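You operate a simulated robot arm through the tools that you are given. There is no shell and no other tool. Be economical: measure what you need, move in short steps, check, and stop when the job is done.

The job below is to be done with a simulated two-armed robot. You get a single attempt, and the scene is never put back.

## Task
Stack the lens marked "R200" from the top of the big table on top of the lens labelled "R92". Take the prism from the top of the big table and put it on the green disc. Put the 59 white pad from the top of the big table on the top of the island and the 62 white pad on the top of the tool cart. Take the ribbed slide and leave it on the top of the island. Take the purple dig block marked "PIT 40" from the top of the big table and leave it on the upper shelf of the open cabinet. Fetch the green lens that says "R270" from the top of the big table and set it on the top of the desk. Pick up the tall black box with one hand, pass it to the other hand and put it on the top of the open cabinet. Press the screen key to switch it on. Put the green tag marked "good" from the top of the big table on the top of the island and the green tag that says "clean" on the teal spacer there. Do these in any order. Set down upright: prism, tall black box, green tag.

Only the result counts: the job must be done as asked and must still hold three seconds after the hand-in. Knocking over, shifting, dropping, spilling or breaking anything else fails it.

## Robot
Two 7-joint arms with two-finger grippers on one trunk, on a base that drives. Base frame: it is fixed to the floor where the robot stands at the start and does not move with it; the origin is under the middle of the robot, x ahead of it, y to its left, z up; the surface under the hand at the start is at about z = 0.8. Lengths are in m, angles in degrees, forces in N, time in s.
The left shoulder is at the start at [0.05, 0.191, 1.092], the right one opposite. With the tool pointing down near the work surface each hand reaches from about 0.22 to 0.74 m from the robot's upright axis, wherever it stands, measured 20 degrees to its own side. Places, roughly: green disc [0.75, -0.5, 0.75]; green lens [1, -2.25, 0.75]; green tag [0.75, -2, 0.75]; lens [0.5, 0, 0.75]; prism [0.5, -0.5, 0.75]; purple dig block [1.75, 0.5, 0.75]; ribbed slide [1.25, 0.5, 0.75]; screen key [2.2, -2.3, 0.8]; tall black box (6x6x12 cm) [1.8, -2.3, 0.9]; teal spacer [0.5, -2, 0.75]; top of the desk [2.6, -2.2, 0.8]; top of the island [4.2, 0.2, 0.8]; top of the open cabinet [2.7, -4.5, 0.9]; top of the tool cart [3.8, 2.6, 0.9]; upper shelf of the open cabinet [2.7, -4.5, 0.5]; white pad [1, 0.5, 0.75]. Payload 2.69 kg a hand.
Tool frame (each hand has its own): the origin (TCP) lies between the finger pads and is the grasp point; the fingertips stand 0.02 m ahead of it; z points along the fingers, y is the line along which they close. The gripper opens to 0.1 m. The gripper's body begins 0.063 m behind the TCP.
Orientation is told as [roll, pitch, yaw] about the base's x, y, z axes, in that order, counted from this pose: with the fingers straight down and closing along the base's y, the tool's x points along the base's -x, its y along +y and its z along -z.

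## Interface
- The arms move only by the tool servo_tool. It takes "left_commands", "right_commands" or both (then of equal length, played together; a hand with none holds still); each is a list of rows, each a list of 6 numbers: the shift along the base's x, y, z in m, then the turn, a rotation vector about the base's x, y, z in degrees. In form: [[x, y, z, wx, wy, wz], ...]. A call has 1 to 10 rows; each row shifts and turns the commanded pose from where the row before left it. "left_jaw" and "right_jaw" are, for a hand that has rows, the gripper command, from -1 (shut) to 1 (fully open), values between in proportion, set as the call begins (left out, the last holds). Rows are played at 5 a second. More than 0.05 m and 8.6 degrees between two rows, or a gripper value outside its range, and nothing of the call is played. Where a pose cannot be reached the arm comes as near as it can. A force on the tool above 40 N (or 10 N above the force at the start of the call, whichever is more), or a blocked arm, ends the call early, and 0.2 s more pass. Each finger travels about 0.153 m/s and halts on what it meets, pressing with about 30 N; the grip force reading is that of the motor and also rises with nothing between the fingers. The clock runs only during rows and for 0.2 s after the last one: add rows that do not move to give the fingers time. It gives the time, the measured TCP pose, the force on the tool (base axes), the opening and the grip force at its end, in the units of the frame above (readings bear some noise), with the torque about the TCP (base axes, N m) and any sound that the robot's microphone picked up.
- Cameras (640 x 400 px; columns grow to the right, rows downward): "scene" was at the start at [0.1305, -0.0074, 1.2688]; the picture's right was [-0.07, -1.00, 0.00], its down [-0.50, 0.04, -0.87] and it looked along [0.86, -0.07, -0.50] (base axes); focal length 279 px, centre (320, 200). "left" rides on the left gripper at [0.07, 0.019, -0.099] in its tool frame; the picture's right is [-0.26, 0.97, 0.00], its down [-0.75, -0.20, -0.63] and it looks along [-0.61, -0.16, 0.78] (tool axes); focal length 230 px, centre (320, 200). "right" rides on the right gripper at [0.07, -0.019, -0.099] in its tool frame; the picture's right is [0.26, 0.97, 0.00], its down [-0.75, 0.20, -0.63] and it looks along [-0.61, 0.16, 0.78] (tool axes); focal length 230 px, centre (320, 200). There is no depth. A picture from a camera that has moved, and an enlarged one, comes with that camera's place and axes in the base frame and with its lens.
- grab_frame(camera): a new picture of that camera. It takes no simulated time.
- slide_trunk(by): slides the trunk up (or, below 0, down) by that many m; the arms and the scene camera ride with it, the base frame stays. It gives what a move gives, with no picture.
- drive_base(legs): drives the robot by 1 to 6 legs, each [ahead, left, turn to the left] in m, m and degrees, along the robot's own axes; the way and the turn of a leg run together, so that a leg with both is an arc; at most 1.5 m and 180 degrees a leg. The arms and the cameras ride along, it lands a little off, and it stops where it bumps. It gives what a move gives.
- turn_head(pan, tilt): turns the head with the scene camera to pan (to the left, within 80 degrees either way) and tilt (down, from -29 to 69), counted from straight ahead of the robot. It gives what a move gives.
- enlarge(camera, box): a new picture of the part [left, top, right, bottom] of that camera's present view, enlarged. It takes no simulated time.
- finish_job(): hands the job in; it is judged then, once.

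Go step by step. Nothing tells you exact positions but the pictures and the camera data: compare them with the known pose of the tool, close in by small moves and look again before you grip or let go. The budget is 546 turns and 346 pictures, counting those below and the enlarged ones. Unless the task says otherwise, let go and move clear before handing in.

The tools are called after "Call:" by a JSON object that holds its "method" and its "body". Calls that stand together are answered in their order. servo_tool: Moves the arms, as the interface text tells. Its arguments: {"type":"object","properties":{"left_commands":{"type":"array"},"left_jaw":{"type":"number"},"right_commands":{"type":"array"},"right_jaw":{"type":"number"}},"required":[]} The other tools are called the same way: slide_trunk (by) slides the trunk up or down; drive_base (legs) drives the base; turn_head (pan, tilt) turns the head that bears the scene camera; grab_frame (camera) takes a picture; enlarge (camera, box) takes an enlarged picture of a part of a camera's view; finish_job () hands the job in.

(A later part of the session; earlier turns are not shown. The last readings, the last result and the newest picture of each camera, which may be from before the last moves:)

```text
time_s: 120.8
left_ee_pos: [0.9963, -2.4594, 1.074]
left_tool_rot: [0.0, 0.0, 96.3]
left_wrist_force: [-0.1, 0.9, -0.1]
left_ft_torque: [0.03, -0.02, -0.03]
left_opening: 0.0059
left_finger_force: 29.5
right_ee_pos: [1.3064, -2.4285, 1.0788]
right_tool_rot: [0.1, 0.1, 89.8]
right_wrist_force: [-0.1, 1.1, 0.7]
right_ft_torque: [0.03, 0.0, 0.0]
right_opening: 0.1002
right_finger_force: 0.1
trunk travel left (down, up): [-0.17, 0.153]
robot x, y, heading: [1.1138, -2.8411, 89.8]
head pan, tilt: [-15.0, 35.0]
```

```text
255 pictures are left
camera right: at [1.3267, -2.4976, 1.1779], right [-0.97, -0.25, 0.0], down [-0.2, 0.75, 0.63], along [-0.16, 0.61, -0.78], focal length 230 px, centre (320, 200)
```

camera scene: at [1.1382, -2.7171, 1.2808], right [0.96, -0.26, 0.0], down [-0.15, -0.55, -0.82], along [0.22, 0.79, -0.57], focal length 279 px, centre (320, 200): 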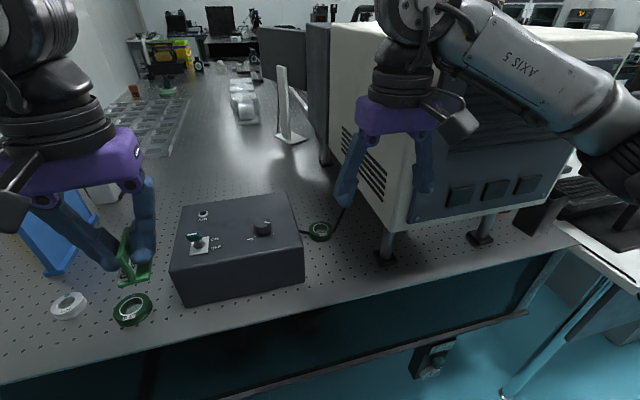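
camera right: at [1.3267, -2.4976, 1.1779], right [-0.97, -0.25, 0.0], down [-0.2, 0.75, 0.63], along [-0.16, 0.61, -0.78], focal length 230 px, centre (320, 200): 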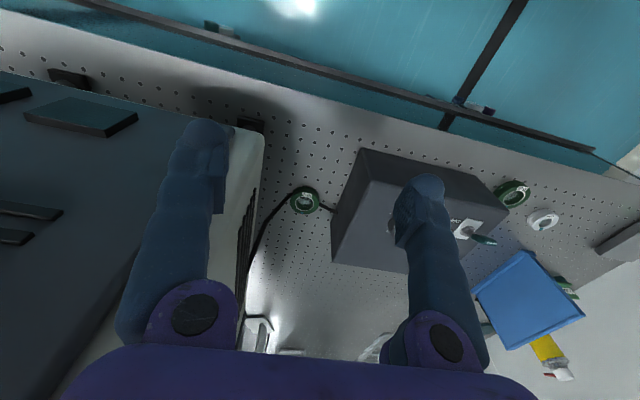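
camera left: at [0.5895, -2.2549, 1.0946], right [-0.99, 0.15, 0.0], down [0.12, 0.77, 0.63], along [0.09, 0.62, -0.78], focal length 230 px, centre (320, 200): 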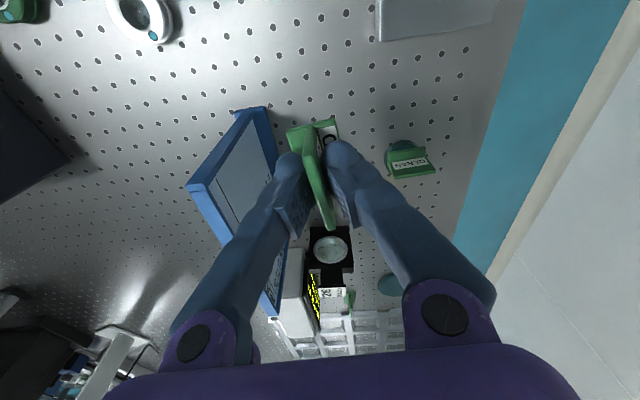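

R270 is at (1.278, -2.208) in a narrow gap between the AIR box and the white instrument, and the right forearm would hit the instrument. I'll set GOOD down at the free spot (0.86, -2.17), use the left arm for R270, and take GOOD later with the right.

Call:
{"method": "servo_tool", "body": {"left_commands": [[-0.023, 0.04, 0, 0, 0, 0], [-0.023, 0.04, 0, 0, 0, 0], [-0.023, 0.04, 0, 0, 0, 0], [-0.023, 0.04, 0, 0, 0, 0], [-0.022, 0.045, 0, 0, 0, 0], [-0.022, 0.045, 0, 0, 0, 0], [0, 0.04, 0, 0, 0, 0], [0, 0, -0.045, 0, 0, 0], [0, 0, -0.045, 0, 0, 0], [0, 0, -0.045, 0, 0, 0]]}}

Call:
{"method": "grab_frame", "body": {"camera": "left"}}

Call:
{"method": "turn_head", "body": {"pan": 10, "tilt": 40}}

Call:
{"method": "grab_frame", "body": {"camera": "scene"}}

```text
time_s: 123.0
left_ee_pos: [0.8606, -2.1662, 0.9392]
left_tool_rot: [0.0, 0.1, 96.2]
left_wrist_force: [0.1, 0.7, 0.9]
left_ft_torque: [-0.02, 0.01, 0.0]
left_opening: 0.006
left_finger_force: 30.4
right_ee_pos: [1.3067, -2.4288, 1.0797]
right_tool_rot: [0.1, 0.2, 89.8]
right_wrist_force: [-0.1, 1.0, -0.9]
right_ft_torque: [-0.02, -0.01, -0.01]
right_opening: 0.1
right_finger_force: 0.0
trunk travel left (down, up): [-0.17, 0.153]
robot x, y, heading: [1.1158, -2.8364, 90.0]
head pan, tilt: [-15.0, 35.0]
```

```text
254 pictures are left
camera left: at [0.8478, -2.2382, 1.0386], right [-0.99, 0.15, 0.0], down [0.12, 0.77, 0.63], along [0.1, 0.62, -0.78], focal length 230 px, centre (320, 200)
```

left: 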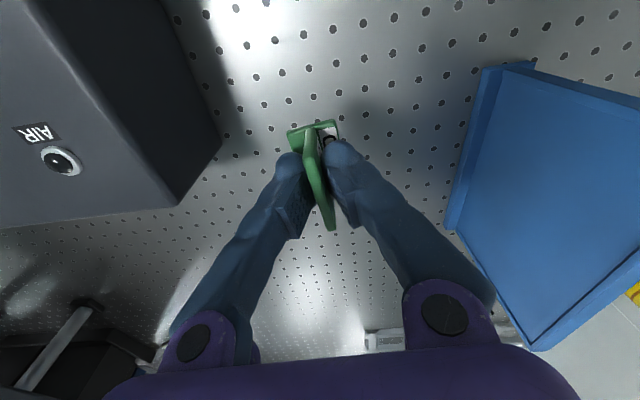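

```text
time_s: 123.9
left_ee_pos: [0.8609, -2.1678, 0.9398]
left_tool_rot: [0.0, 0.1, 96.3]
left_wrist_force: [-0.8, -0.1, -0.1]
left_ft_torque: [-0.04, -0.01, -0.03]
left_opening: 0.006
left_finger_force: 30.1
right_ee_pos: [1.3079, -2.4296, 1.0795]
right_tool_rot: [0.1, 0.2, 89.8]
right_wrist_force: [-0.5, -0.8, 0.3]
right_ft_torque: [0.02, 0.02, 0.0]
right_opening: 0.0998
right_finger_force: 0.1
trunk travel left (down, up): [-0.17, 0.153]
robot x, y, heading: [1.1146, -2.8425, 89.7]
head pan, tilt: [10.0, 40.0]
```

```text
253 pictures are left
camera scene: at [1.1007, -2.7183, 1.2733], right [0.99, 0.17, 0.0], down [0.11, -0.63, -0.77], along [-0.13, 0.76, -0.64], focal length 279 px, centre (320, 200)
```

scene: 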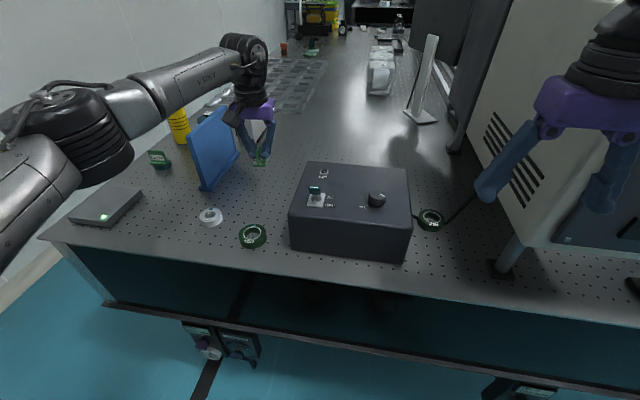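

Spot is free. Lowering GOOD to the table.

Call:
{"method": "servo_tool", "body": {"left_commands": [[0, 0, -0.04, 0, 0, 0], [0, 0, -0.04, 0, 0, 0], [0, 0, -0.018, 0, 0, 0], [0, 0, -0.004, 0, 0, 0], [0, 0, 0, 0, 0, 0]]}}

Call:
{"method": "servo_tool", "body": {"left_commands": [[0, 0, -0.002, 0, 0, 0], [0, 0, 0, 0, 0, 0], [0, 0, 0, 0, 0, 0]]}}

```text
time_s: 125.1
left_ee_pos: [0.8613, -2.1686, 0.8372]
left_tool_rot: [0.0, 0.0, 96.1]
left_wrist_force: [0.9, -0.7, 0.5]
left_ft_torque: [-0.03, 0.04, 0.0]
left_opening: 0.0057
left_finger_force: 30.3
right_ee_pos: [1.3078, -2.4291, 1.0782]
right_tool_rot: [0.0, 0.1, 89.9]
right_wrist_force: [0.2, 0.6, 0.1]
right_ft_torque: [-0.02, -0.02, 0.03]
right_opening: 0.0999
right_finger_force: 0.2
trunk travel left (down, up): [-0.17, 0.153]
robot x, y, heading: [1.1137, -2.8428, 89.7]
head pan, tilt: [10.0, 40.0]
```

```text
time_s: 125.9
left_ee_pos: [0.8616, -2.1694, 0.835]
left_tool_rot: [0.0, 0.0, 96.2]
left_wrist_force: [-0.3, 0.4, 0.2]
left_ft_torque: [0.04, -0.02, 0.0]
left_opening: 0.006
left_finger_force: 30.3
right_ee_pos: [1.3082, -2.4289, 1.0784]
right_tool_rot: [0.1, 0.2, 89.9]
right_wrist_force: [0.9, 0.8, 0.1]
right_ft_torque: [0.01, 0.0, 0.01]
right_opening: 0.1
right_finger_force: 0.1
trunk travel left (down, up): [-0.17, 0.153]
robot x, y, heading: [1.1148, -2.8409, 89.8]
head pan, tilt: [10.0, 40.0]
```

Call:
{"method": "servo_tool", "body": {"left_commands": [[0, 0, -0.002, 0, 0, 0], [0, 0, 0, 0, 0, 0], [0, 0, 0, 0, 0, 0]]}}

Call:
{"method": "servo_tool", "body": {"left_commands": [[0, 0, 0, 0, 0, 0], [0, 0, 0, 0, 0, 0], [0, 0, 0.03, 0, 0, 0], [0, 0, 0.04, 0, 0, 0], [0, 0, 0.045, 0, 0, 0], [0, 0, 0.045, 0, 0, 0], [0, 0, 0.045, 0, 0, 0]], "left_jaw": 0.0}}

Call:
{"method": "grab_frame", "body": {"camera": "left"}}

```text
time_s: 126.7
left_ee_pos: [0.8617, -2.1699, 0.8357]
left_tool_rot: [-0.1, -0.1, 96.3]
left_wrist_force: [-0.6, 0.1, 2.2]
left_ft_torque: [0.05, -0.01, -0.01]
left_opening: 0.0058
left_finger_force: 30.3
right_ee_pos: [1.3082, -2.429, 1.0777]
right_tool_rot: [0.1, 0.1, 89.8]
right_wrist_force: [-0.4, -0.2, 0.7]
right_ft_torque: [0.02, 0.0, -0.02]
right_opening: 0.1001
right_finger_force: 0.0
trunk travel left (down, up): [-0.17, 0.153]
robot x, y, heading: [1.115, -2.8401, 89.7]
head pan, tilt: [10.0, 40.0]
```

```text
time_s: 128.3
left_ee_pos: [0.8637, -2.1702, 1.0386]
left_tool_rot: [0.0, 0.0, 96.2]
left_wrist_force: [0.5, -0.5, -0.2]
left_ft_torque: [0.0, -0.02, 0.01]
left_opening: 0.0499
left_finger_force: 0.0
right_ee_pos: [1.308, -2.4294, 1.0784]
right_tool_rot: [0.2, 0.1, 89.7]
right_wrist_force: [-0.2, 0.1, -0.6]
right_ft_torque: [0.02, 0.02, -0.01]
right_opening: 0.1001
right_finger_force: 0.1
trunk travel left (down, up): [-0.17, 0.153]
robot x, y, heading: [1.1158, -2.8406, 89.7]
head pan, tilt: [10.0, 40.0]
```

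```text
252 pictures are left
camera left: at [0.8511, -2.2413, 1.1379], right [-0.99, 0.15, 0.0], down [0.12, 0.77, 0.63], along [0.1, 0.62, -0.78], focal length 230 px, centre (320, 200)
```

left: 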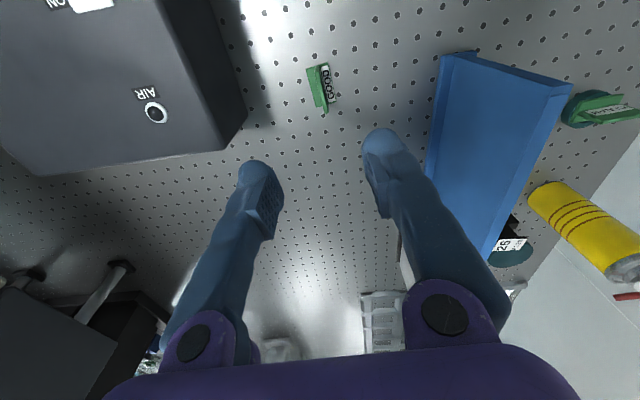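

GOOD stands at (0.862, -2.170), jaw yaw 96°. I'll take it with the right hand now: retract left, drive left.

Call:
{"method": "servo_tool", "body": {"left_commands": [[0, -0.04, 0.03, 0, 0, 0], [0, -0.045, 0, 0, 0, 0], [0, -0.045, 0, 0, 0, 0], [0, -0.045, 0, 0, 0, 0], [0, -0.045, 0, 0, 0, 0], [0, -0.03, 0, 0, 0, 0]], "left_jaw": 0.6}}

Call:
{"method": "drive_base", "body": {"legs": [[0.04, 0.38, 0.3]]}}

```text
time_s: 129.7
left_ee_pos: [0.8602, -2.4207, 1.0686]
left_tool_rot: [0.0, 0.0, 96.3]
left_wrist_force: [0.0, -0.2, 0.3]
left_ft_torque: [-0.02, 0.04, -0.01]
left_opening: 0.08
left_finger_force: 0.0
right_ee_pos: [1.3082, -2.4295, 1.0793]
right_tool_rot: [0.1, 0.0, 89.8]
right_wrist_force: [-0.1, -0.1, -0.2]
right_ft_torque: [0.03, 0.04, 0.03]
right_opening: 0.1004
right_finger_force: 0.1
trunk travel left (down, up): [-0.17, 0.153]
robot x, y, heading: [1.1148, -2.8416, 89.7]
head pan, tilt: [10.0, 40.0]
```

```text
time_s: 133.6
left_ee_pos: [0.4736, -2.3837, 1.069]
left_tool_rot: [0.0, 0.1, 96.8]
left_wrist_force: [0.1, -0.4, 0.6]
left_ft_torque: [0.01, -0.01, -0.02]
left_opening: 0.0799
left_finger_force: 0.0
right_ee_pos: [0.9223, -2.3878, 1.0775]
right_tool_rot: [0.1, 0.1, 90.5]
right_wrist_force: [0.0, -0.4, -0.4]
right_ft_torque: [0.01, 0.01, -0.01]
right_opening: 0.1
right_finger_force: 0.0
trunk travel left (down, up): [-0.17, 0.153]
robot x, y, heading: [0.7358, -2.802, 90.1]
head pan, tilt: [10.0, 40.0]
```

Call:
{"method": "servo_tool", "body": {"right_commands": [[-0.012, 0.044, 0, 0, 0, 0], [-0.012, 0.044, 0, 0, 0, 5.7], [-0.012, 0.044, 0, 0, 0, 0], [-0.012, 0.043, 0, 0, 0, 0], [-0.012, 0.043, 0, 0, 0, 0], [0, 0, -0.045, 0, 0, 0], [0, 0, -0.045, 0, 0, 0], [0, 0, -0.045, 0, 0, 0], [0, 0, -0.045, 0, 0, 0], [0, 0, 0, 0, 0, 0]], "right_jaw": 0.2}}

Call:
{"method": "grab_frame", "body": {"camera": "right"}}

Call:
{"method": "enlarge", "body": {"camera": "scene", "box": [300, 100, 460, 240]}}

```text
time_s: 135.8
left_ee_pos: [0.473, -2.3829, 1.0684]
left_tool_rot: [0.0, 0.0, 96.8]
left_wrist_force: [0.5, 0.1, 0.5]
left_ft_torque: [-0.01, 0.04, 0.0]
left_opening: 0.0802
left_finger_force: 0.0
right_ee_pos: [0.8606, -2.1681, 0.9]
right_tool_rot: [0.1, 0.2, 96.2]
right_wrist_force: [-1.0, -0.4, -0.6]
right_ft_torque: [-0.01, 0.0, -0.04]
right_opening: 0.0602
right_finger_force: 0.0
trunk travel left (down, up): [-0.17, 0.153]
robot x, y, heading: [0.7335, -2.7989, 90.1]
head pan, tilt: [10.0, 40.0]
```

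```text
251 pictures are left
camera right: at [0.8871, -2.2336, 0.9986], right [-0.93, -0.36, 0.0], down [-0.28, 0.73, 0.63], along [-0.23, 0.59, -0.78], focal length 230 px, centre (320, 200)
```

right: 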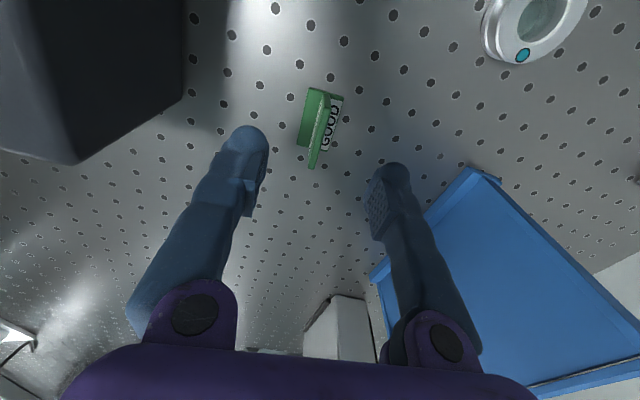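

```text
2.86 times, centred on (380, 170) of scene
camera zoom: at [0.7176, -2.6792, 1.2734], right [0.98, 0.18, 0.0], down [0.12, -0.63, -0.77], along [-0.14, 0.75, -0.64], focal length 798 px, centre (149, 286)
```

zoom: 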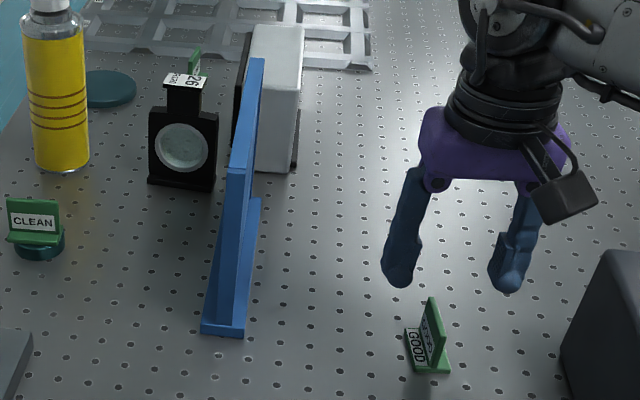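

Aligned. Lowering and gripping.

Call:
{"method": "servo_tool", "body": {"right_commands": [[0, 0, -0.03, 0, 0, 0], [0, 0, -0.025, 0, 0, 0], [0, 0, -0.01, 0, 0, 0], [0, 0, 0, 0, 0, 0]]}}

Call:
{"method": "servo_tool", "body": {"right_commands": [[0, 0, 0, 0, 0, 0], [0, 0, 0, 0, 0, 0], [0, 0, 0, 0, 0, 0], [0, 0, 0, 0, 0, 0]], "right_jaw": -1}}

Call:
{"method": "servo_tool", "body": {"right_commands": [[0, 0, 0.02, 0, 0, 0], [0, 0, 0.04, 0, 0, 0], [0, 0, 0.045, 0, 0, 0], [0, 0, 0.045, 0, 0, 0], [0, 0, 0.045, 0, 0, 0], [0, 0, 0.045, 0, 0, 0]]}}

Call:
{"method": "grab_frame", "body": {"camera": "right"}}

```text
time_s: 136.8
left_ee_pos: [0.4744, -2.3823, 1.0684]
left_tool_rot: [0.1, 0.0, 96.7]
left_wrist_force: [-0.6, -1.4, -0.1]
left_ft_torque: [0.01, 0.01, 0.0]
left_opening: 0.0799
left_finger_force: 0.1
right_ee_pos: [0.8623, -2.1694, 0.8337]
right_tool_rot: [0.1, 0.1, 96.0]
right_wrist_force: [0.4, -0.4, 0.9]
right_ft_torque: [0.02, -0.01, -0.01]
right_opening: 0.0599
right_finger_force: 0.0
trunk travel left (down, up): [-0.17, 0.153]
robot x, y, heading: [0.7308, -2.8023, 90.4]
head pan, tilt: [10.0, 40.0]
```

```text
time_s: 137.8
left_ee_pos: [0.4735, -2.3823, 1.0684]
left_tool_rot: [-0.1, 0.0, 96.8]
left_wrist_force: [1.0, -0.1, 0.9]
left_ft_torque: [-0.01, -0.02, 0.01]
left_opening: 0.0801
left_finger_force: 0.2
right_ee_pos: [0.8622, -2.1702, 0.833]
right_tool_rot: [0.1, 0.2, 96.1]
right_wrist_force: [-0.3, 1.2, 0.7]
right_ft_torque: [0.01, -0.01, 0.01]
right_opening: 0.0063
right_finger_force: 30.3
trunk travel left (down, up): [-0.17, 0.153]
robot x, y, heading: [0.7345, -2.8031, 90.3]
head pan, tilt: [10.0, 40.0]
```

```text
time_s: 139.2
left_ee_pos: [0.4735, -2.3833, 1.0682]
left_tool_rot: [0.0, -0.1, 96.8]
left_wrist_force: [0.1, 0.1, -0.8]
left_ft_torque: [0.02, 0.01, -0.01]
left_opening: 0.08
left_finger_force: 0.1
right_ee_pos: [0.8576, -2.1694, 1.0716]
right_tool_rot: [0.1, 0.1, 96.0]
right_wrist_force: [0.1, -0.8, -0.1]
right_ft_torque: [0.05, 0.0, 0.01]
right_opening: 0.006
right_finger_force: 30.1
trunk travel left (down, up): [-0.17, 0.153]
robot x, y, heading: [0.7331, -2.8013, 90.6]
head pan, tilt: [10.0, 40.0]
```

```text
249 pictures are left
camera right: at [0.8845, -2.2353, 1.1717], right [-0.93, -0.36, 0.0], down [-0.28, 0.73, 0.63], along [-0.23, 0.59, -0.78], focal length 230 px, centre (320, 200)
```

right: 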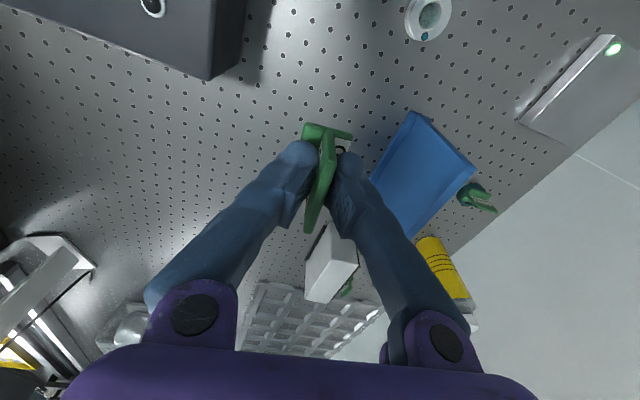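

GOOD is now in the right hand. I retract it and drive right so the left hand can reach R270.

Call:
{"method": "servo_tool", "body": {"right_commands": [[0, -0.045, 0, 0, 0, 0], [0, -0.045, 0, 0, 0, 0], [0, -0.045, 0, 0, 0, 0], [0, -0.045, 0, 0, 0, 0], [0, -0.045, 0, 0, 0, 0], [0, -0.045, 0, 0, 0, 0], [0, -0.03, 0, 0, 0, 0]]}}

Call:
{"method": "drive_base", "body": {"legs": [[-0.05, -0.6, 0]]}}

Call:
{"method": "turn_head", "body": {"pan": 0, "tilt": 38}}

Call:
{"method": "grab_frame", "body": {"camera": "scene"}}

Call:
{"method": "grab_frame", "body": {"camera": "left"}}

```text
time_s: 140.8
left_ee_pos: [0.4735, -2.3838, 1.0685]
left_tool_rot: [0.0, 0.1, 96.8]
left_wrist_force: [-0.7, -0.4, -0.7]
left_ft_torque: [-0.03, 0.03, -0.02]
left_opening: 0.0799
left_finger_force: 0.0
right_ee_pos: [0.8639, -2.4706, 1.0763]
right_tool_rot: [0.1, 0.1, 96.1]
right_wrist_force: [0.2, 0.5, 0.4]
right_ft_torque: [0.01, 0.01, 0.06]
right_opening: 0.0063
right_finger_force: 30.4
trunk travel left (down, up): [-0.17, 0.153]
robot x, y, heading: [0.732, -2.8038, 90.5]
head pan, tilt: [10.0, 40.0]
```

```text
time_s: 146.4
left_ee_pos: [1.0643, -2.4292, 1.0692]
left_tool_rot: [0.0, 0.0, 96.6]
left_wrist_force: [0.3, -0.2, 0.5]
left_ft_torque: [0.01, -0.02, -0.03]
left_opening: 0.0798
left_finger_force: 0.0
right_ee_pos: [1.453, -2.5184, 1.0749]
right_tool_rot: [0.1, 0.2, 95.8]
right_wrist_force: [-0.1, -0.5, 0.6]
right_ft_torque: [-0.01, 0.04, 0.03]
right_opening: 0.006
right_finger_force: 30.2
trunk travel left (down, up): [-0.17, 0.153]
robot x, y, heading: [1.3196, -2.8527, 90.1]
head pan, tilt: [10.0, 40.0]
```

```text
time_s: 147.2
left_ee_pos: [1.0634, -2.4292, 1.0691]
left_tool_rot: [0.0, 0.0, 96.4]
left_wrist_force: [0.2, 0.4, 0.3]
left_ft_torque: [-0.02, -0.02, 0.01]
left_opening: 0.0801
left_finger_force: 0.0
right_ee_pos: [1.4522, -2.5172, 1.0758]
right_tool_rot: [0.1, 0.1, 95.8]
right_wrist_force: [0.6, 0.4, -1.3]
right_ft_torque: [0.0, -0.02, -0.01]
right_opening: 0.0062
right_finger_force: 30.1
trunk travel left (down, up): [-0.17, 0.153]
robot x, y, heading: [1.3221, -2.8544, 90.1]
head pan, tilt: [0.0, 38.0]
```

```text
248 pictures are left
camera scene: at [1.3213, -2.7238, 1.2763], right [1.0, 0.0, 0.0], down [0.0, -0.62, -0.79], along [0.0, 0.79, -0.62], focal length 279 px, centre (320, 200)
```

scene: 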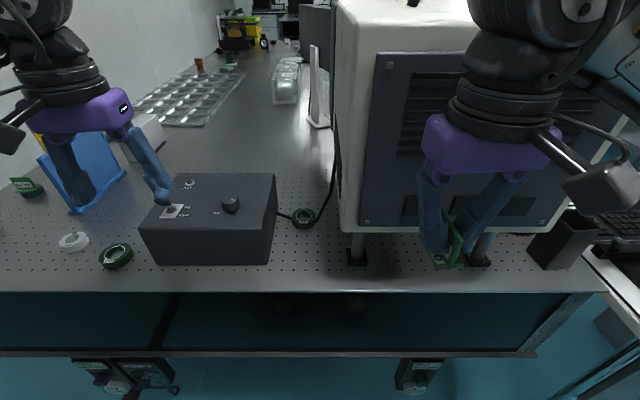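

```text
247 pictures are left
camera left: at [1.0522, -2.5006, 1.1677], right [-0.99, 0.15, 0.0], down [0.11, 0.77, 0.63], along [0.09, 0.62, -0.78], focal length 230 px, centre (320, 200)
```

left: 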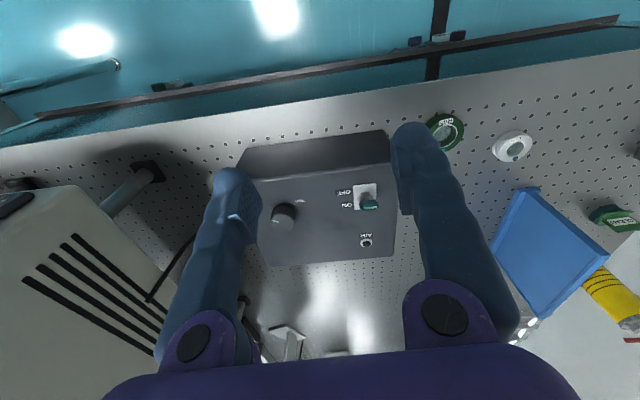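

Call:
{"method": "enlarge", "body": {"camera": "scene", "box": [260, 160, 380, 260]}}

```text
4.00 times, centred on (320, 210) of scene
camera zoom: at [1.3213, -2.7238, 1.2763], right [1.0, 0.0, 0.0], down [0.0, -0.62, -0.79], along [0.0, 0.79, -0.62], focal length 1117 px, centre (320, 160)
```

zoom: 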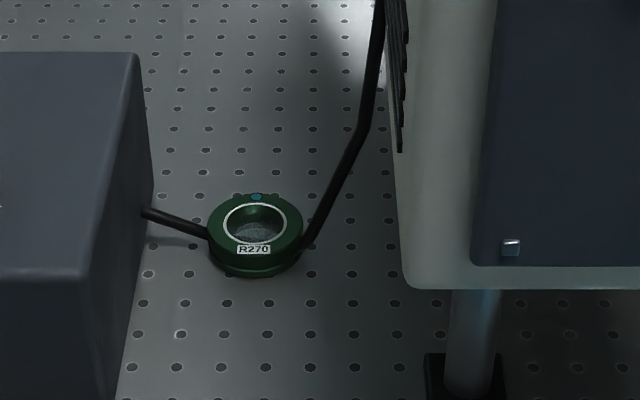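

The cable runs right by R270, so I need a top view before choosing the grip direction. Moving the left hand near it, high up.

Call:
{"method": "servo_tool", "body": {"left_commands": [[0.04, 0, 0, 0, 0, -6.5], [0.045, 0, 0, 0, 0, 0], [0.045, 0.02, 0, 0, 0, 0], [0.045, 0.02, 0, 0, 0, 0], [0.039, 0.03, 0, 0, 0, 0], [0, 0.04, -0.02, 0, 0, 0], [0, 0.04, -0.02, 0, 0, 0]]}}

Call:
{"method": "grab_frame", "body": {"camera": "left"}}

Call:
{"method": "grab_frame", "body": {"camera": "scene"}}

```text
time_s: 148.8
left_ee_pos: [1.2772, -2.2802, 1.029]
left_tool_rot: [0.1, 0.0, 89.9]
left_wrist_force: [0.7, -0.1, 0.4]
left_ft_torque: [0.02, 0.02, 0.04]
left_opening: 0.0798
left_finger_force: 0.0
right_ee_pos: [1.4518, -2.5183, 1.0764]
right_tool_rot: [0.1, 0.0, 95.8]
right_wrist_force: [-0.2, -0.4, -0.4]
right_ft_torque: [-0.06, 0.0, 0.02]
right_opening: 0.0064
right_finger_force: 30.4
trunk travel left (down, up): [-0.17, 0.153]
robot x, y, heading: [1.3248, -2.8486, 90.1]
head pan, tilt: [0.0, 38.0]
```

```text
245 pictures are left
camera left: at [1.2577, -2.3493, 1.1276], right [-0.97, 0.26, 0.0], down [0.2, 0.75, 0.63], along [0.16, 0.61, -0.78], focal length 230 px, centre (320, 200)
```

left: 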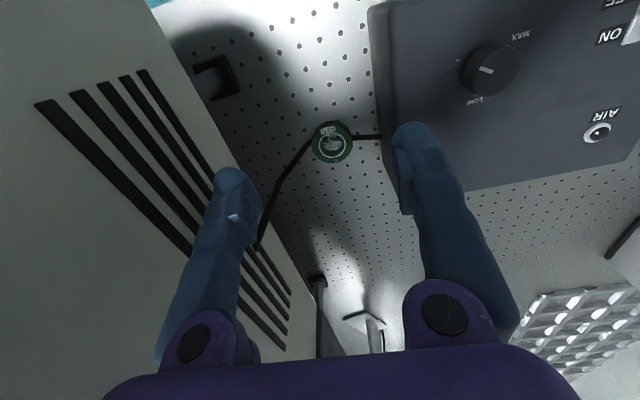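

```text
244 pictures are left
camera scene: at [1.3219, -2.7234, 1.2763], right [1.0, 0.0, 0.0], down [0.0, -0.62, -0.79], along [0.0, 0.79, -0.62], focal length 279 px, centre (320, 200)
```

scene: 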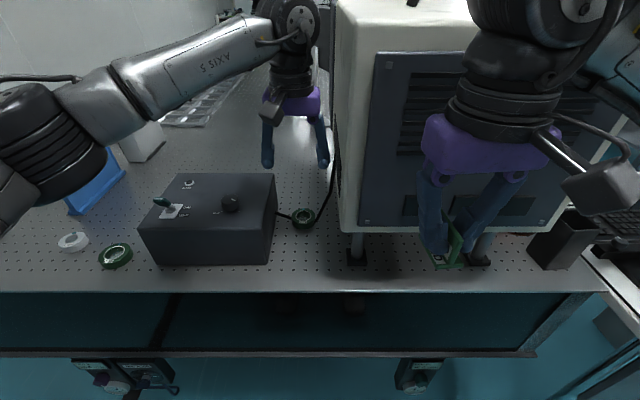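

Call:
{"method": "enlarge", "body": {"camera": "left", "box": [240, 90, 420, 210]}}

```text
3.33 times, centred on (330, 150) of left
camera zoom: at [1.2577, -2.3493, 1.1276], right [-0.97, 0.26, 0.0], down [0.2, 0.75, 0.63], along [0.16, 0.61, -0.78], focal length 767 px, centre (287, 367)
```

zoom: 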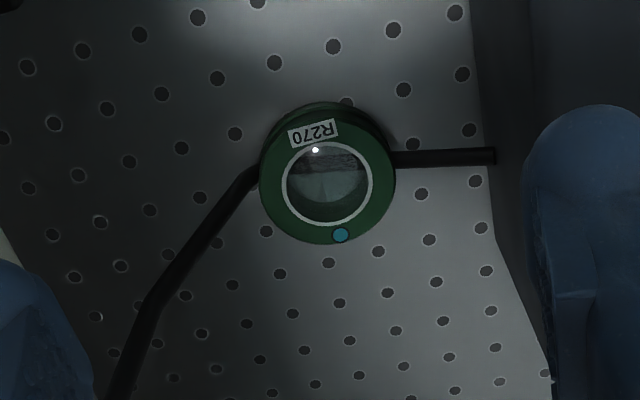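

The cable crosses under R270 along x at y≈-2.20. I'll grip diagonally (yaw 130°), which keeps the fingers off the cable and the camera clear of box and instrument.

Call:
{"method": "servo_tool", "body": {"left_commands": [[0, 0.015, 0, 0, 0, 8], [0, 0.015, 0, 0, 0, 8], [0, 0.015, 0, 0, 0, 8], [0, 0.015, 0, 0, 0, 8], [0, 0.016, 0, 0, 0, 8], [0, 0, -0.03, 0, 0, 0], [0, 0, -0.03, 0, 0, 0], [0, 0, -0.03, 0, 0, 0], [0, 0, 0, 0, 0, 0]], "left_jaw": 0.6}}

Call:
{"method": "grab_frame", "body": {"camera": "left"}}

Call:
{"method": "grab_frame", "body": {"camera": "scene"}}

```text
time_s: 150.8
left_ee_pos: [1.2799, -2.2046, 0.9391]
left_tool_rot: [-0.1, 0.0, 130.1]
left_wrist_force: [-0.1, -0.8, 0.3]
left_ft_torque: [0.04, 0.06, -0.01]
left_opening: 0.0798
left_finger_force: 0.1
right_ee_pos: [1.4543, -2.5194, 1.0756]
right_tool_rot: [0.0, 0.1, 95.8]
right_wrist_force: [-0.6, 0.2, 0.2]
right_ft_torque: [0.0, 0.01, -0.01]
right_opening: 0.0061
right_finger_force: 30.3
trunk travel left (down, up): [-0.17, 0.153]
robot x, y, heading: [1.3211, -2.847, 90.0]
head pan, tilt: [0.0, 38.0]
```

```text
242 pictures are left
camera left: at [1.3084, -2.27, 1.0378], right [-0.91, -0.42, 0.0], down [-0.33, 0.7, 0.63], along [-0.27, 0.57, -0.78], focal length 230 px, centre (320, 200)
```

left: 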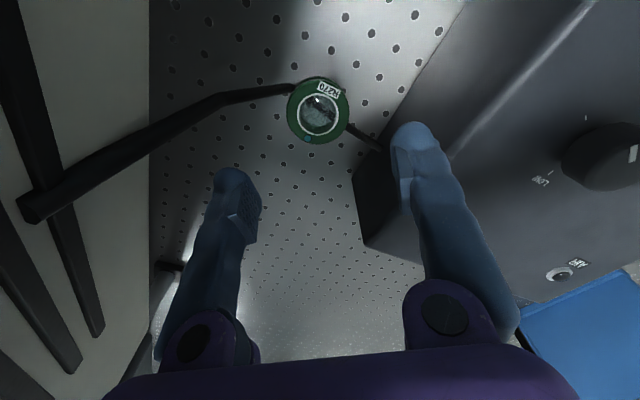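

```text
241 pictures are left
camera scene: at [1.3214, -2.724, 1.2764], right [1.0, 0.0, 0.0], down [0.0, -0.62, -0.79], along [0.0, 0.79, -0.62], focal length 279 px, centre (320, 200)
```

scene: 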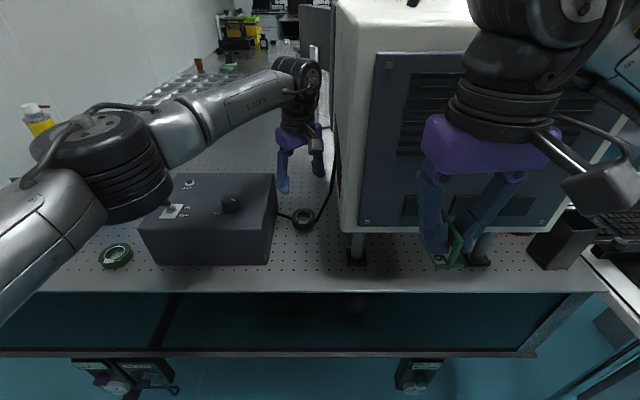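

The elbow hangs near the AIR box, so I'll raise the trunk 0.1 m to lift it before lowering the hand further.

Call:
{"method": "slide_trunk", "body": {"by": 0.1}}

Call:
{"method": "servo_tool", "body": {"left_commands": [[0, 0, -0.04, 0, 0, 0], [0, 0, -0.04, 0, 0, 0], [0, 0, -0.04, 0, 0, 0], [0, 0, -0.03, 0, 0, 0], [0, 0, 0, 0, 0, 0]]}}

Call:
{"method": "grab_frame", "body": {"camera": "left"}}

Call:
{"method": "grab_frame", "body": {"camera": "scene"}}

```text
time_s: 152.1
left_ee_pos: [1.2784, -2.2055, 1.0393]
left_tool_rot: [0.0, 0.0, 130.0]
left_wrist_force: [0.1, 0.1, 0.7]
left_ft_torque: [0.02, -0.01, -0.01]
left_opening: 0.08
left_finger_force: 0.0
right_ee_pos: [1.452, -2.5186, 1.1768]
right_tool_rot: [0.1, 0.1, 95.8]
right_wrist_force: [-0.7, -0.4, -0.3]
right_ft_torque: [-0.05, 0.05, 0.03]
right_opening: 0.0061
right_finger_force: 30.2
trunk travel left (down, up): [-0.27, 0.053]
robot x, y, heading: [1.3224, -2.8486, 90.2]
head pan, tilt: [0.0, 38.0]
```

```text
time_s: 153.3
left_ee_pos: [1.2793, -2.2051, 0.8884]
left_tool_rot: [0.0, 0.0, 130.0]
left_wrist_force: [0.1, 0.1, 0.4]
left_ft_torque: [0.01, -0.01, -0.02]
left_opening: 0.0802
left_finger_force: 0.1
right_ee_pos: [1.4525, -2.5187, 1.1767]
right_tool_rot: [0.1, 0.2, 95.7]
right_wrist_force: [-0.1, -0.4, -0.4]
right_ft_torque: [0.03, 0.0, 0.0]
right_opening: 0.006
right_finger_force: 29.8
trunk travel left (down, up): [-0.27, 0.053]
robot x, y, heading: [1.3206, -2.8506, 89.9]
head pan, tilt: [0.0, 38.0]
```

```text
240 pictures are left
camera left: at [1.3086, -2.2703, 0.9876], right [-0.91, -0.42, 0.0], down [-0.33, 0.7, 0.63], along [-0.27, 0.57, -0.78], focal length 230 px, centre (320, 200)
```

left: 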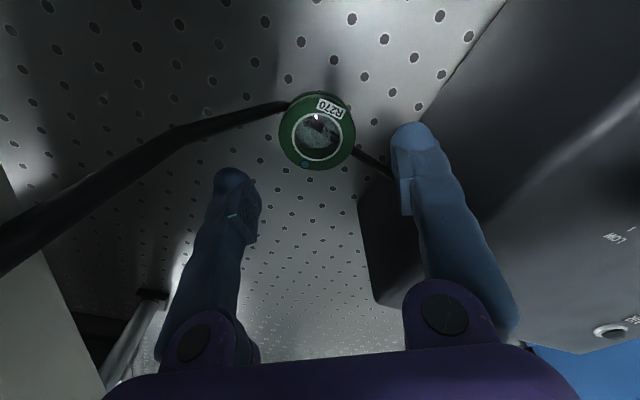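

```text
239 pictures are left
camera scene: at [1.3212, -2.724, 1.3764], right [1.0, 0.0, 0.0], down [0.0, -0.62, -0.79], along [0.0, 0.79, -0.62], focal length 279 px, centre (320, 200)
```

scene: 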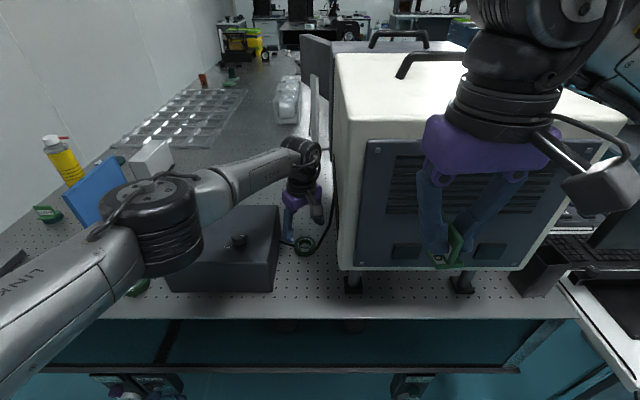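

The elbow is well above the AIR box and R270 is centred. Lowering to grip height.

Call:
{"method": "servo_tool", "body": {"left_commands": [[0, 0.001, -0.03, 0, 0, 0], [0, 0, -0.02, 0, 0, 0], [0, 0, -0.012, 0, 0, 0], [0, 0, 0, 0, 0, 0]]}}

Call:
{"method": "grab_frame", "body": {"camera": "left"}}

```text
time_s: 154.3
left_ee_pos: [1.2766, -2.2105, 0.836]
left_tool_rot: [0.0, 0.0, 130.1]
left_wrist_force: [-0.2, -0.1, 0.0]
left_ft_torque: [0.02, 0.04, 0.02]
left_opening: 0.08
left_finger_force: 0.2
left hand out of reach, approached as far as the arm can: row 2, 3
right_ee_pos: [1.4528, -2.5187, 1.1766]
right_tool_rot: [0.1, 0.1, 95.8]
right_wrist_force: [-0.4, 0.8, -0.7]
right_ft_torque: [0.01, 0.0, -0.02]
right_opening: 0.0059
right_finger_force: 30.5
trunk travel left (down, up): [-0.27, 0.053]
robot x, y, heading: [1.3227, -2.8544, 90.2]
head pan, tilt: [0.0, 38.0]
```

```text
238 pictures are left
camera left: at [1.3054, -2.275, 0.9352], right [-0.91, -0.42, 0.0], down [-0.33, 0.7, 0.63], along [-0.27, 0.57, -0.78], focal length 230 px, centre (320, 200)
```

left: 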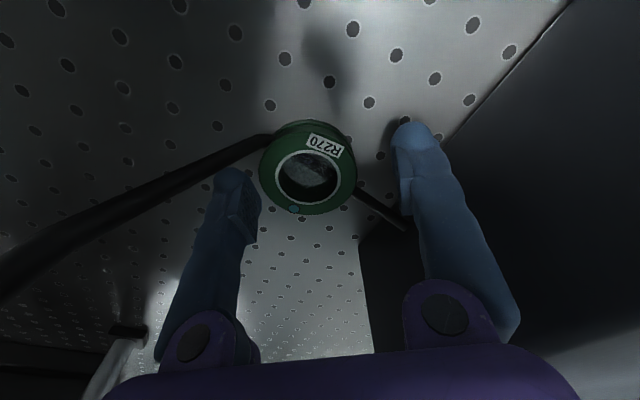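

Slightly out of reach with the trunk this high. I'll raise the hand, lower the trunk 6 cm, and continue.

Call:
{"method": "servo_tool", "body": {"left_commands": [[0, 0.003, 0.03, 0, 0, 0], [0.001, 0.003, 0.03, 0, 0, 0], [0, 0, 0, 0, 0, 0]]}}

Call:
{"method": "slide_trunk", "body": {"by": -0.05}}

Call:
{"method": "grab_frame", "body": {"camera": "left"}}

```text
time_s: 155.1
left_ee_pos: [1.2754, -2.2041, 0.8988]
left_tool_rot: [0.1, 0.0, 130.0]
left_wrist_force: [0.0, -1.0, 0.0]
left_ft_torque: [-0.01, -0.01, 0.01]
left_opening: 0.0799
left_finger_force: 0.0
right_ee_pos: [1.4535, -2.5184, 1.1776]
right_tool_rot: [0.0, 0.1, 95.8]
right_wrist_force: [1.4, 0.1, 0.3]
right_ft_torque: [0.02, 0.02, -0.01]
right_opening: 0.0058
right_finger_force: 30.1
trunk travel left (down, up): [-0.27, 0.053]
robot x, y, heading: [1.3219, -2.8503, 90.0]
head pan, tilt: [0.0, 38.0]
```

```text
time_s: 156.0
left_ee_pos: [1.2776, -2.2044, 0.8471]
left_tool_rot: [0.0, 0.0, 129.9]
left_wrist_force: [0.8, -0.5, -0.4]
left_ft_torque: [0.0, 0.06, -0.01]
left_opening: 0.08
left_finger_force: 0.1
right_ee_pos: [1.4531, -2.5194, 1.1265]
right_tool_rot: [0.1, 0.2, 95.8]
right_wrist_force: [0.5, -0.8, -0.5]
right_ft_torque: [0.03, -0.01, -0.01]
right_opening: 0.0061
right_finger_force: 29.6
trunk travel left (down, up): [-0.22, 0.103]
robot x, y, heading: [1.3253, -2.8535, 90.0]
head pan, tilt: [0.0, 38.0]
```

```text
237 pictures are left
camera left: at [1.3062, -2.2693, 0.9473], right [-0.91, -0.42, 0.0], down [-0.33, 0.7, 0.63], along [-0.27, 0.57, -0.78], focal length 230 px, centre (320, 200)
```

left: 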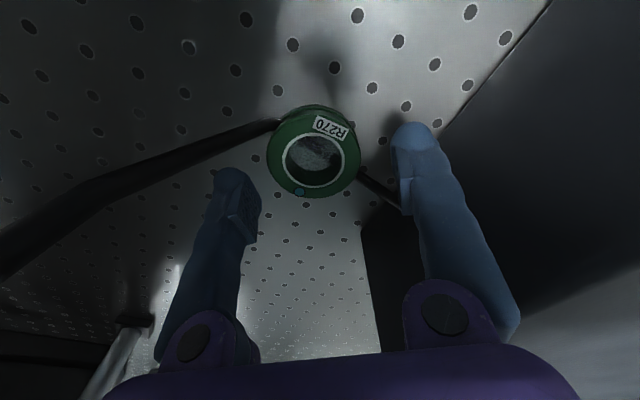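

Call:
{"method": "servo_tool", "body": {"left_commands": [[0.003, -0.003, -0.012, 0, 0, 0], [0, 0, -0.012, 0, 0, 0], [0, 0, 0, 0, 0, 0]]}}

Call:
{"method": "grab_frame", "body": {"camera": "left"}}

```text
time_s: 156.8
left_ee_pos: [1.2789, -2.207, 0.8245]
left_tool_rot: [0.0, 0.0, 129.9]
left_wrist_force: [-0.2, -0.2, 0.1]
left_ft_torque: [-0.01, -0.01, -0.02]
left_opening: 0.0799
left_finger_force: 0.1
right_ee_pos: [1.4528, -2.5195, 1.1269]
right_tool_rot: [0.1, 0.2, 95.8]
right_wrist_force: [0.5, 0.4, -0.1]
right_ft_torque: [0.02, -0.02, 0.02]
right_opening: 0.0063
right_finger_force: 30.2
trunk travel left (down, up): [-0.22, 0.103]
robot x, y, heading: [1.3251, -2.8504, 90.1]
head pan, tilt: [0.0, 38.0]
```

```text
236 pictures are left
camera left: at [1.3093, -2.2723, 0.9236], right [-0.91, -0.42, 0.0], down [-0.33, 0.7, 0.63], along [-0.27, 0.57, -0.78], focal length 230 px, centre (320, 200)
```

left: 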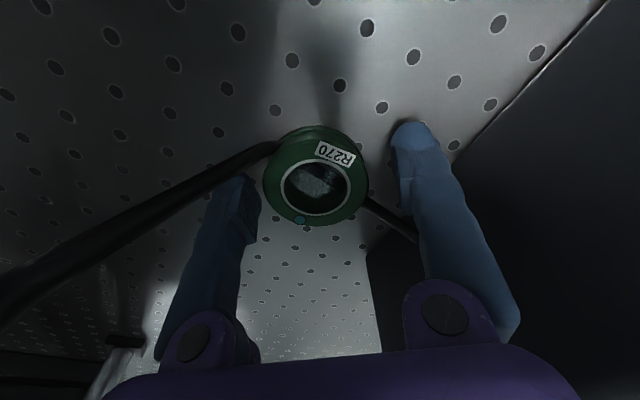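

No contact so far. Closing on R270.

Call:
{"method": "servo_tool", "body": {"left_commands": [[0, 0, -0.002, 0, 0, 0], [0, 0, 0, 0, 0, 0], [0, 0, 0, 0, 0, 0], [0, 0, 0, 0, 0, 0]], "left_jaw": -1}}

Call:
{"method": "servo_tool", "body": {"left_commands": [[0, 0, 0.01, 0, 0, 0], [0, 0, 0.02, 0, 0, 0], [0, 0, 0.03, 0, 0, 0], [0, 0, 0, 0, 0, 0]]}}

Call:
{"method": "grab_frame", "body": {"camera": "left"}}

```text
time_s: 157.8
left_ee_pos: [1.28, -2.2075, 0.8241]
left_tool_rot: [-0.1, -0.1, 129.9]
left_wrist_force: [-1.5, 4.4, 14.0]
left_ft_torque: [-0.09, 0.12, -0.06]
left_opening: 0.0582
left_finger_force: 30.2
right_ee_pos: [1.4531, -2.5204, 1.1262]
right_tool_rot: [0.0, 0.0, 95.7]
right_wrist_force: [-0.2, 0.7, -0.2]
right_ft_torque: [-0.05, 0.0, 0.04]
right_opening: 0.0057
right_finger_force: 30.0
trunk travel left (down, up): [-0.22, 0.103]
robot x, y, heading: [1.3174, -2.848, 90.2]
head pan, tilt: [0.0, 38.0]
```

```text
time_s: 158.8
left_ee_pos: [1.2795, -2.2064, 0.8809]
left_tool_rot: [0.0, 0.0, 130.0]
left_wrist_force: [0.4, -1.2, -0.3]
left_ft_torque: [-0.01, -0.01, 0.04]
left_opening: 0.0584
left_finger_force: 29.7
right_ee_pos: [1.4519, -2.519, 1.1259]
right_tool_rot: [0.1, 0.1, 95.7]
right_wrist_force: [0.3, -0.3, 0.1]
right_ft_torque: [0.02, 0.02, -0.01]
right_opening: 0.0063
right_finger_force: 29.9
trunk travel left (down, up): [-0.22, 0.103]
robot x, y, heading: [1.3232, -2.8474, 90.3]
head pan, tilt: [0.0, 38.0]
```

```text
235 pictures are left
camera left: at [1.3095, -2.2722, 0.9802], right [-0.91, -0.42, 0.0], down [-0.33, 0.7, 0.63], along [-0.27, 0.57, -0.78], focal length 230 px, centre (320, 200)
```

left: 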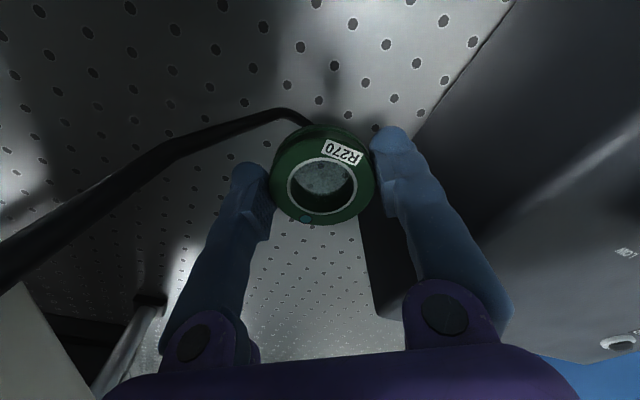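

R270 is in hand. Raising out of the gap and retracting.

Call:
{"method": "servo_tool", "body": {"left_commands": [[0, 0, 0.045, 0, 0, 0], [0, 0, 0.045, 0, 0, 0], [0, 0, 0.045, 0, 0, 0], [0, 0, 0.045, 0, 0, 0], [-0.01, -0.04, 0.01, 0, 0, -8], [-0.01, -0.04, 0, 0, 0, -8], [-0.02, -0.04, 0, 0, 0, -8], [-0.02, -0.04, 0, 0, 0, -8], [-0.02, -0.04, 0, 0, 0, -8], [-0.02, -0.04, 0, 0, 0, 0]]}}

Call:
{"method": "turn_head", "body": {"pan": -60, "tilt": 25}}

Call:
{"method": "grab_frame", "body": {"camera": "scene"}}

```text
time_s: 161.0
left_ee_pos: [1.18, -2.4455, 1.0713]
left_tool_rot: [0.0, 0.0, 89.9]
left_wrist_force: [1.1, -1.1, -0.3]
left_ft_torque: [-0.01, 0.0, 0.0]
left_opening: 0.0579
left_finger_force: 29.7
right_ee_pos: [1.4536, -2.5196, 1.1265]
right_tool_rot: [0.0, 0.1, 95.8]
right_wrist_force: [-0.3, -0.2, -1.2]
right_ft_torque: [0.01, -0.05, -0.03]
right_opening: 0.0061
right_finger_force: 29.5
trunk travel left (down, up): [-0.22, 0.103]
robot x, y, heading: [1.3186, -2.8493, 90.0]
head pan, tilt: [0.0, 38.0]
```

```text
time_s: 162.3
left_ee_pos: [1.1818, -2.445, 1.0714]
left_tool_rot: [0.0, 0.1, 90.0]
left_wrist_force: [-0.4, -0.1, -0.4]
left_ft_torque: [0.01, -0.01, -0.01]
left_opening: 0.0577
left_finger_force: 30.1
right_ee_pos: [1.4525, -2.5191, 1.1254]
right_tool_rot: [0.0, 0.1, 95.8]
right_wrist_force: [-0.8, 0.1, 0.3]
right_ft_torque: [0.02, 0.02, -0.02]
right_opening: 0.0061
right_finger_force: 29.7
trunk travel left (down, up): [-0.22, 0.103]
robot x, y, heading: [1.3234, -2.8474, 89.9]
head pan, tilt: [-60.0, 25.0]
```

```text
234 pictures are left
camera scene: at [1.4011, -2.7639, 1.3466], right [0.5, -0.87, 0.0], down [-0.37, -0.21, -0.91], along [0.78, 0.45, -0.42], focal length 279 px, centre (320, 200)
```

scene: 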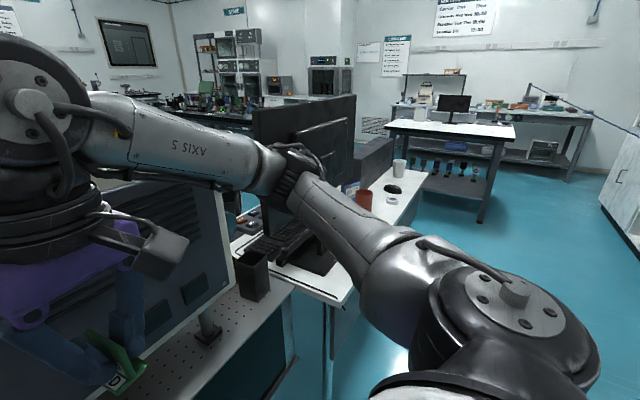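

The tall black box stands at the big table's corner; the white desk lies beyond it (x 1.9–3.0, front edge y≈-2.53). I'll back off and drive along to the desk's right part with R270.

Call:
{"method": "drive_base", "body": {"legs": [[-0.25, 0, 0], [0, -1.35, 0]]}}

Call:
{"method": "turn_head", "body": {"pan": 10, "tilt": 30}}

Call:
{"method": "grab_frame", "body": {"camera": "scene"}}

```text
time_s: 175.8
left_ee_pos: [2.5416, -2.7057, 1.071]
left_tool_rot: [0.0, 0.0, 88.9]
left_wrist_force: [0.0, -0.8, -0.4]
left_ft_torque: [-0.03, -0.01, 0.03]
left_opening: 0.0577
left_finger_force: 30.1
right_ee_pos: [2.8107, -2.7825, 1.1269]
right_tool_rot: [0.1, 0.1, 94.7]
right_wrist_force: [1.1, -0.8, -0.7]
right_ft_torque: [-0.01, 0.01, -0.01]
right_opening: 0.0061
right_finger_force: 29.9
trunk travel left (down, up): [-0.22, 0.103]
robot x, y, heading: [2.6742, -3.1125, 88.8]
head pan, tilt: [-60.0, 25.0]
```

```text
time_s: 177.2
left_ee_pos: [2.5421, -2.7061, 1.0711]
left_tool_rot: [0.0, 0.0, 88.9]
left_wrist_force: [0.8, -0.1, -1.2]
left_ft_torque: [-0.03, 0.0, 0.01]
left_opening: 0.0577
left_finger_force: 29.9
right_ee_pos: [2.812, -2.7839, 1.1257]
right_tool_rot: [0.1, 0.1, 94.6]
right_wrist_force: [0.7, 0.0, 0.0]
right_ft_torque: [0.01, 0.0, 0.0]
right_opening: 0.0063
right_finger_force: 29.7
trunk travel left (down, up): [-0.22, 0.103]
robot x, y, heading: [2.6729, -3.1144, 88.8]
head pan, tilt: [10.0, 30.0]
```

```text
233 pictures are left
camera scene: at [2.6614, -2.983, 1.3387], right [0.99, 0.15, 0.0], down [0.08, -0.49, -0.87], along [-0.13, 0.86, -0.5], focal length 279 px, centre (320, 200)
```

scene: 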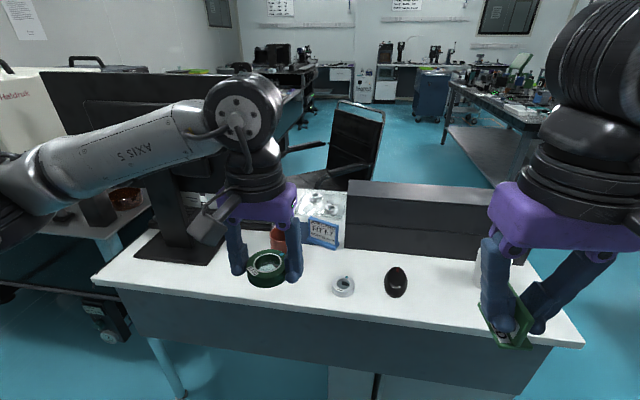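

Call:
{"method": "grab_frame", "body": {"camera": "left"}}

Call:
{"method": "grab_frame", "body": {"camera": "right"}}

Call:
{"method": "enlarge", "body": {"camera": "scene", "box": [90, 180, 560, 380]}}

```text
232 pictures are left
camera left: at [2.5209, -2.7742, 1.17], right [-0.96, 0.28, 0.0], down [0.21, 0.75, 0.63], along [0.17, 0.61, -0.78], focal length 230 px, centre (320, 200)
```

left: 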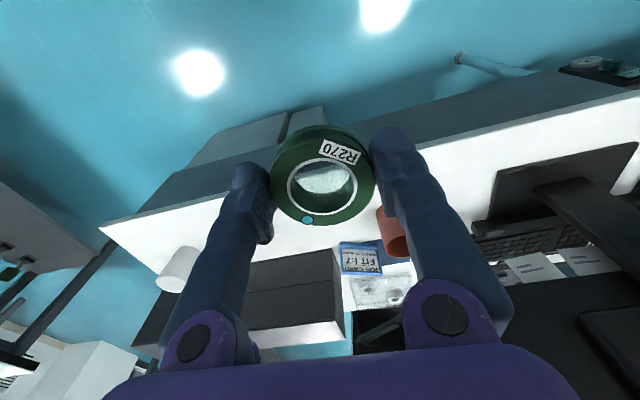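

```text
231 pictures are left
camera right: at [2.8371, -2.8505, 1.2255], right [-0.94, -0.34, 0.0], down [-0.26, 0.73, 0.63], along [-0.21, 0.59, -0.78], focal length 230 px, centre (320, 200)
```

right: 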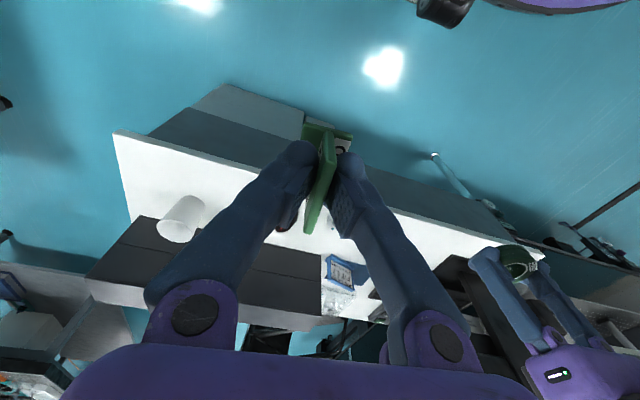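

```text
1.36 times, centred on (325, 280) of scene
camera zoom: at [2.6614, -2.983, 1.3387], right [0.99, 0.15, 0.0], down [0.08, -0.49, -0.87], along [-0.13, 0.86, -0.5], focal length 380 px, centre (313, 91)
```

zoom: 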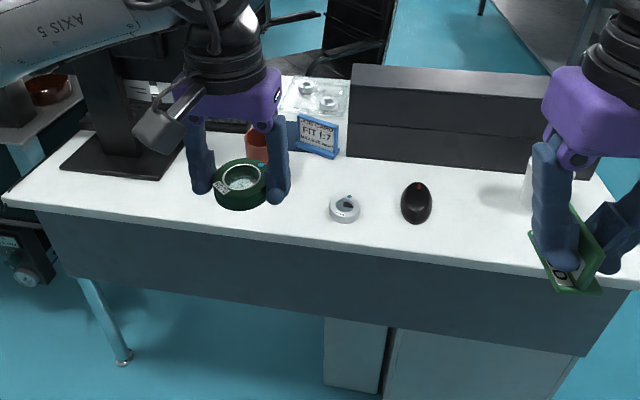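

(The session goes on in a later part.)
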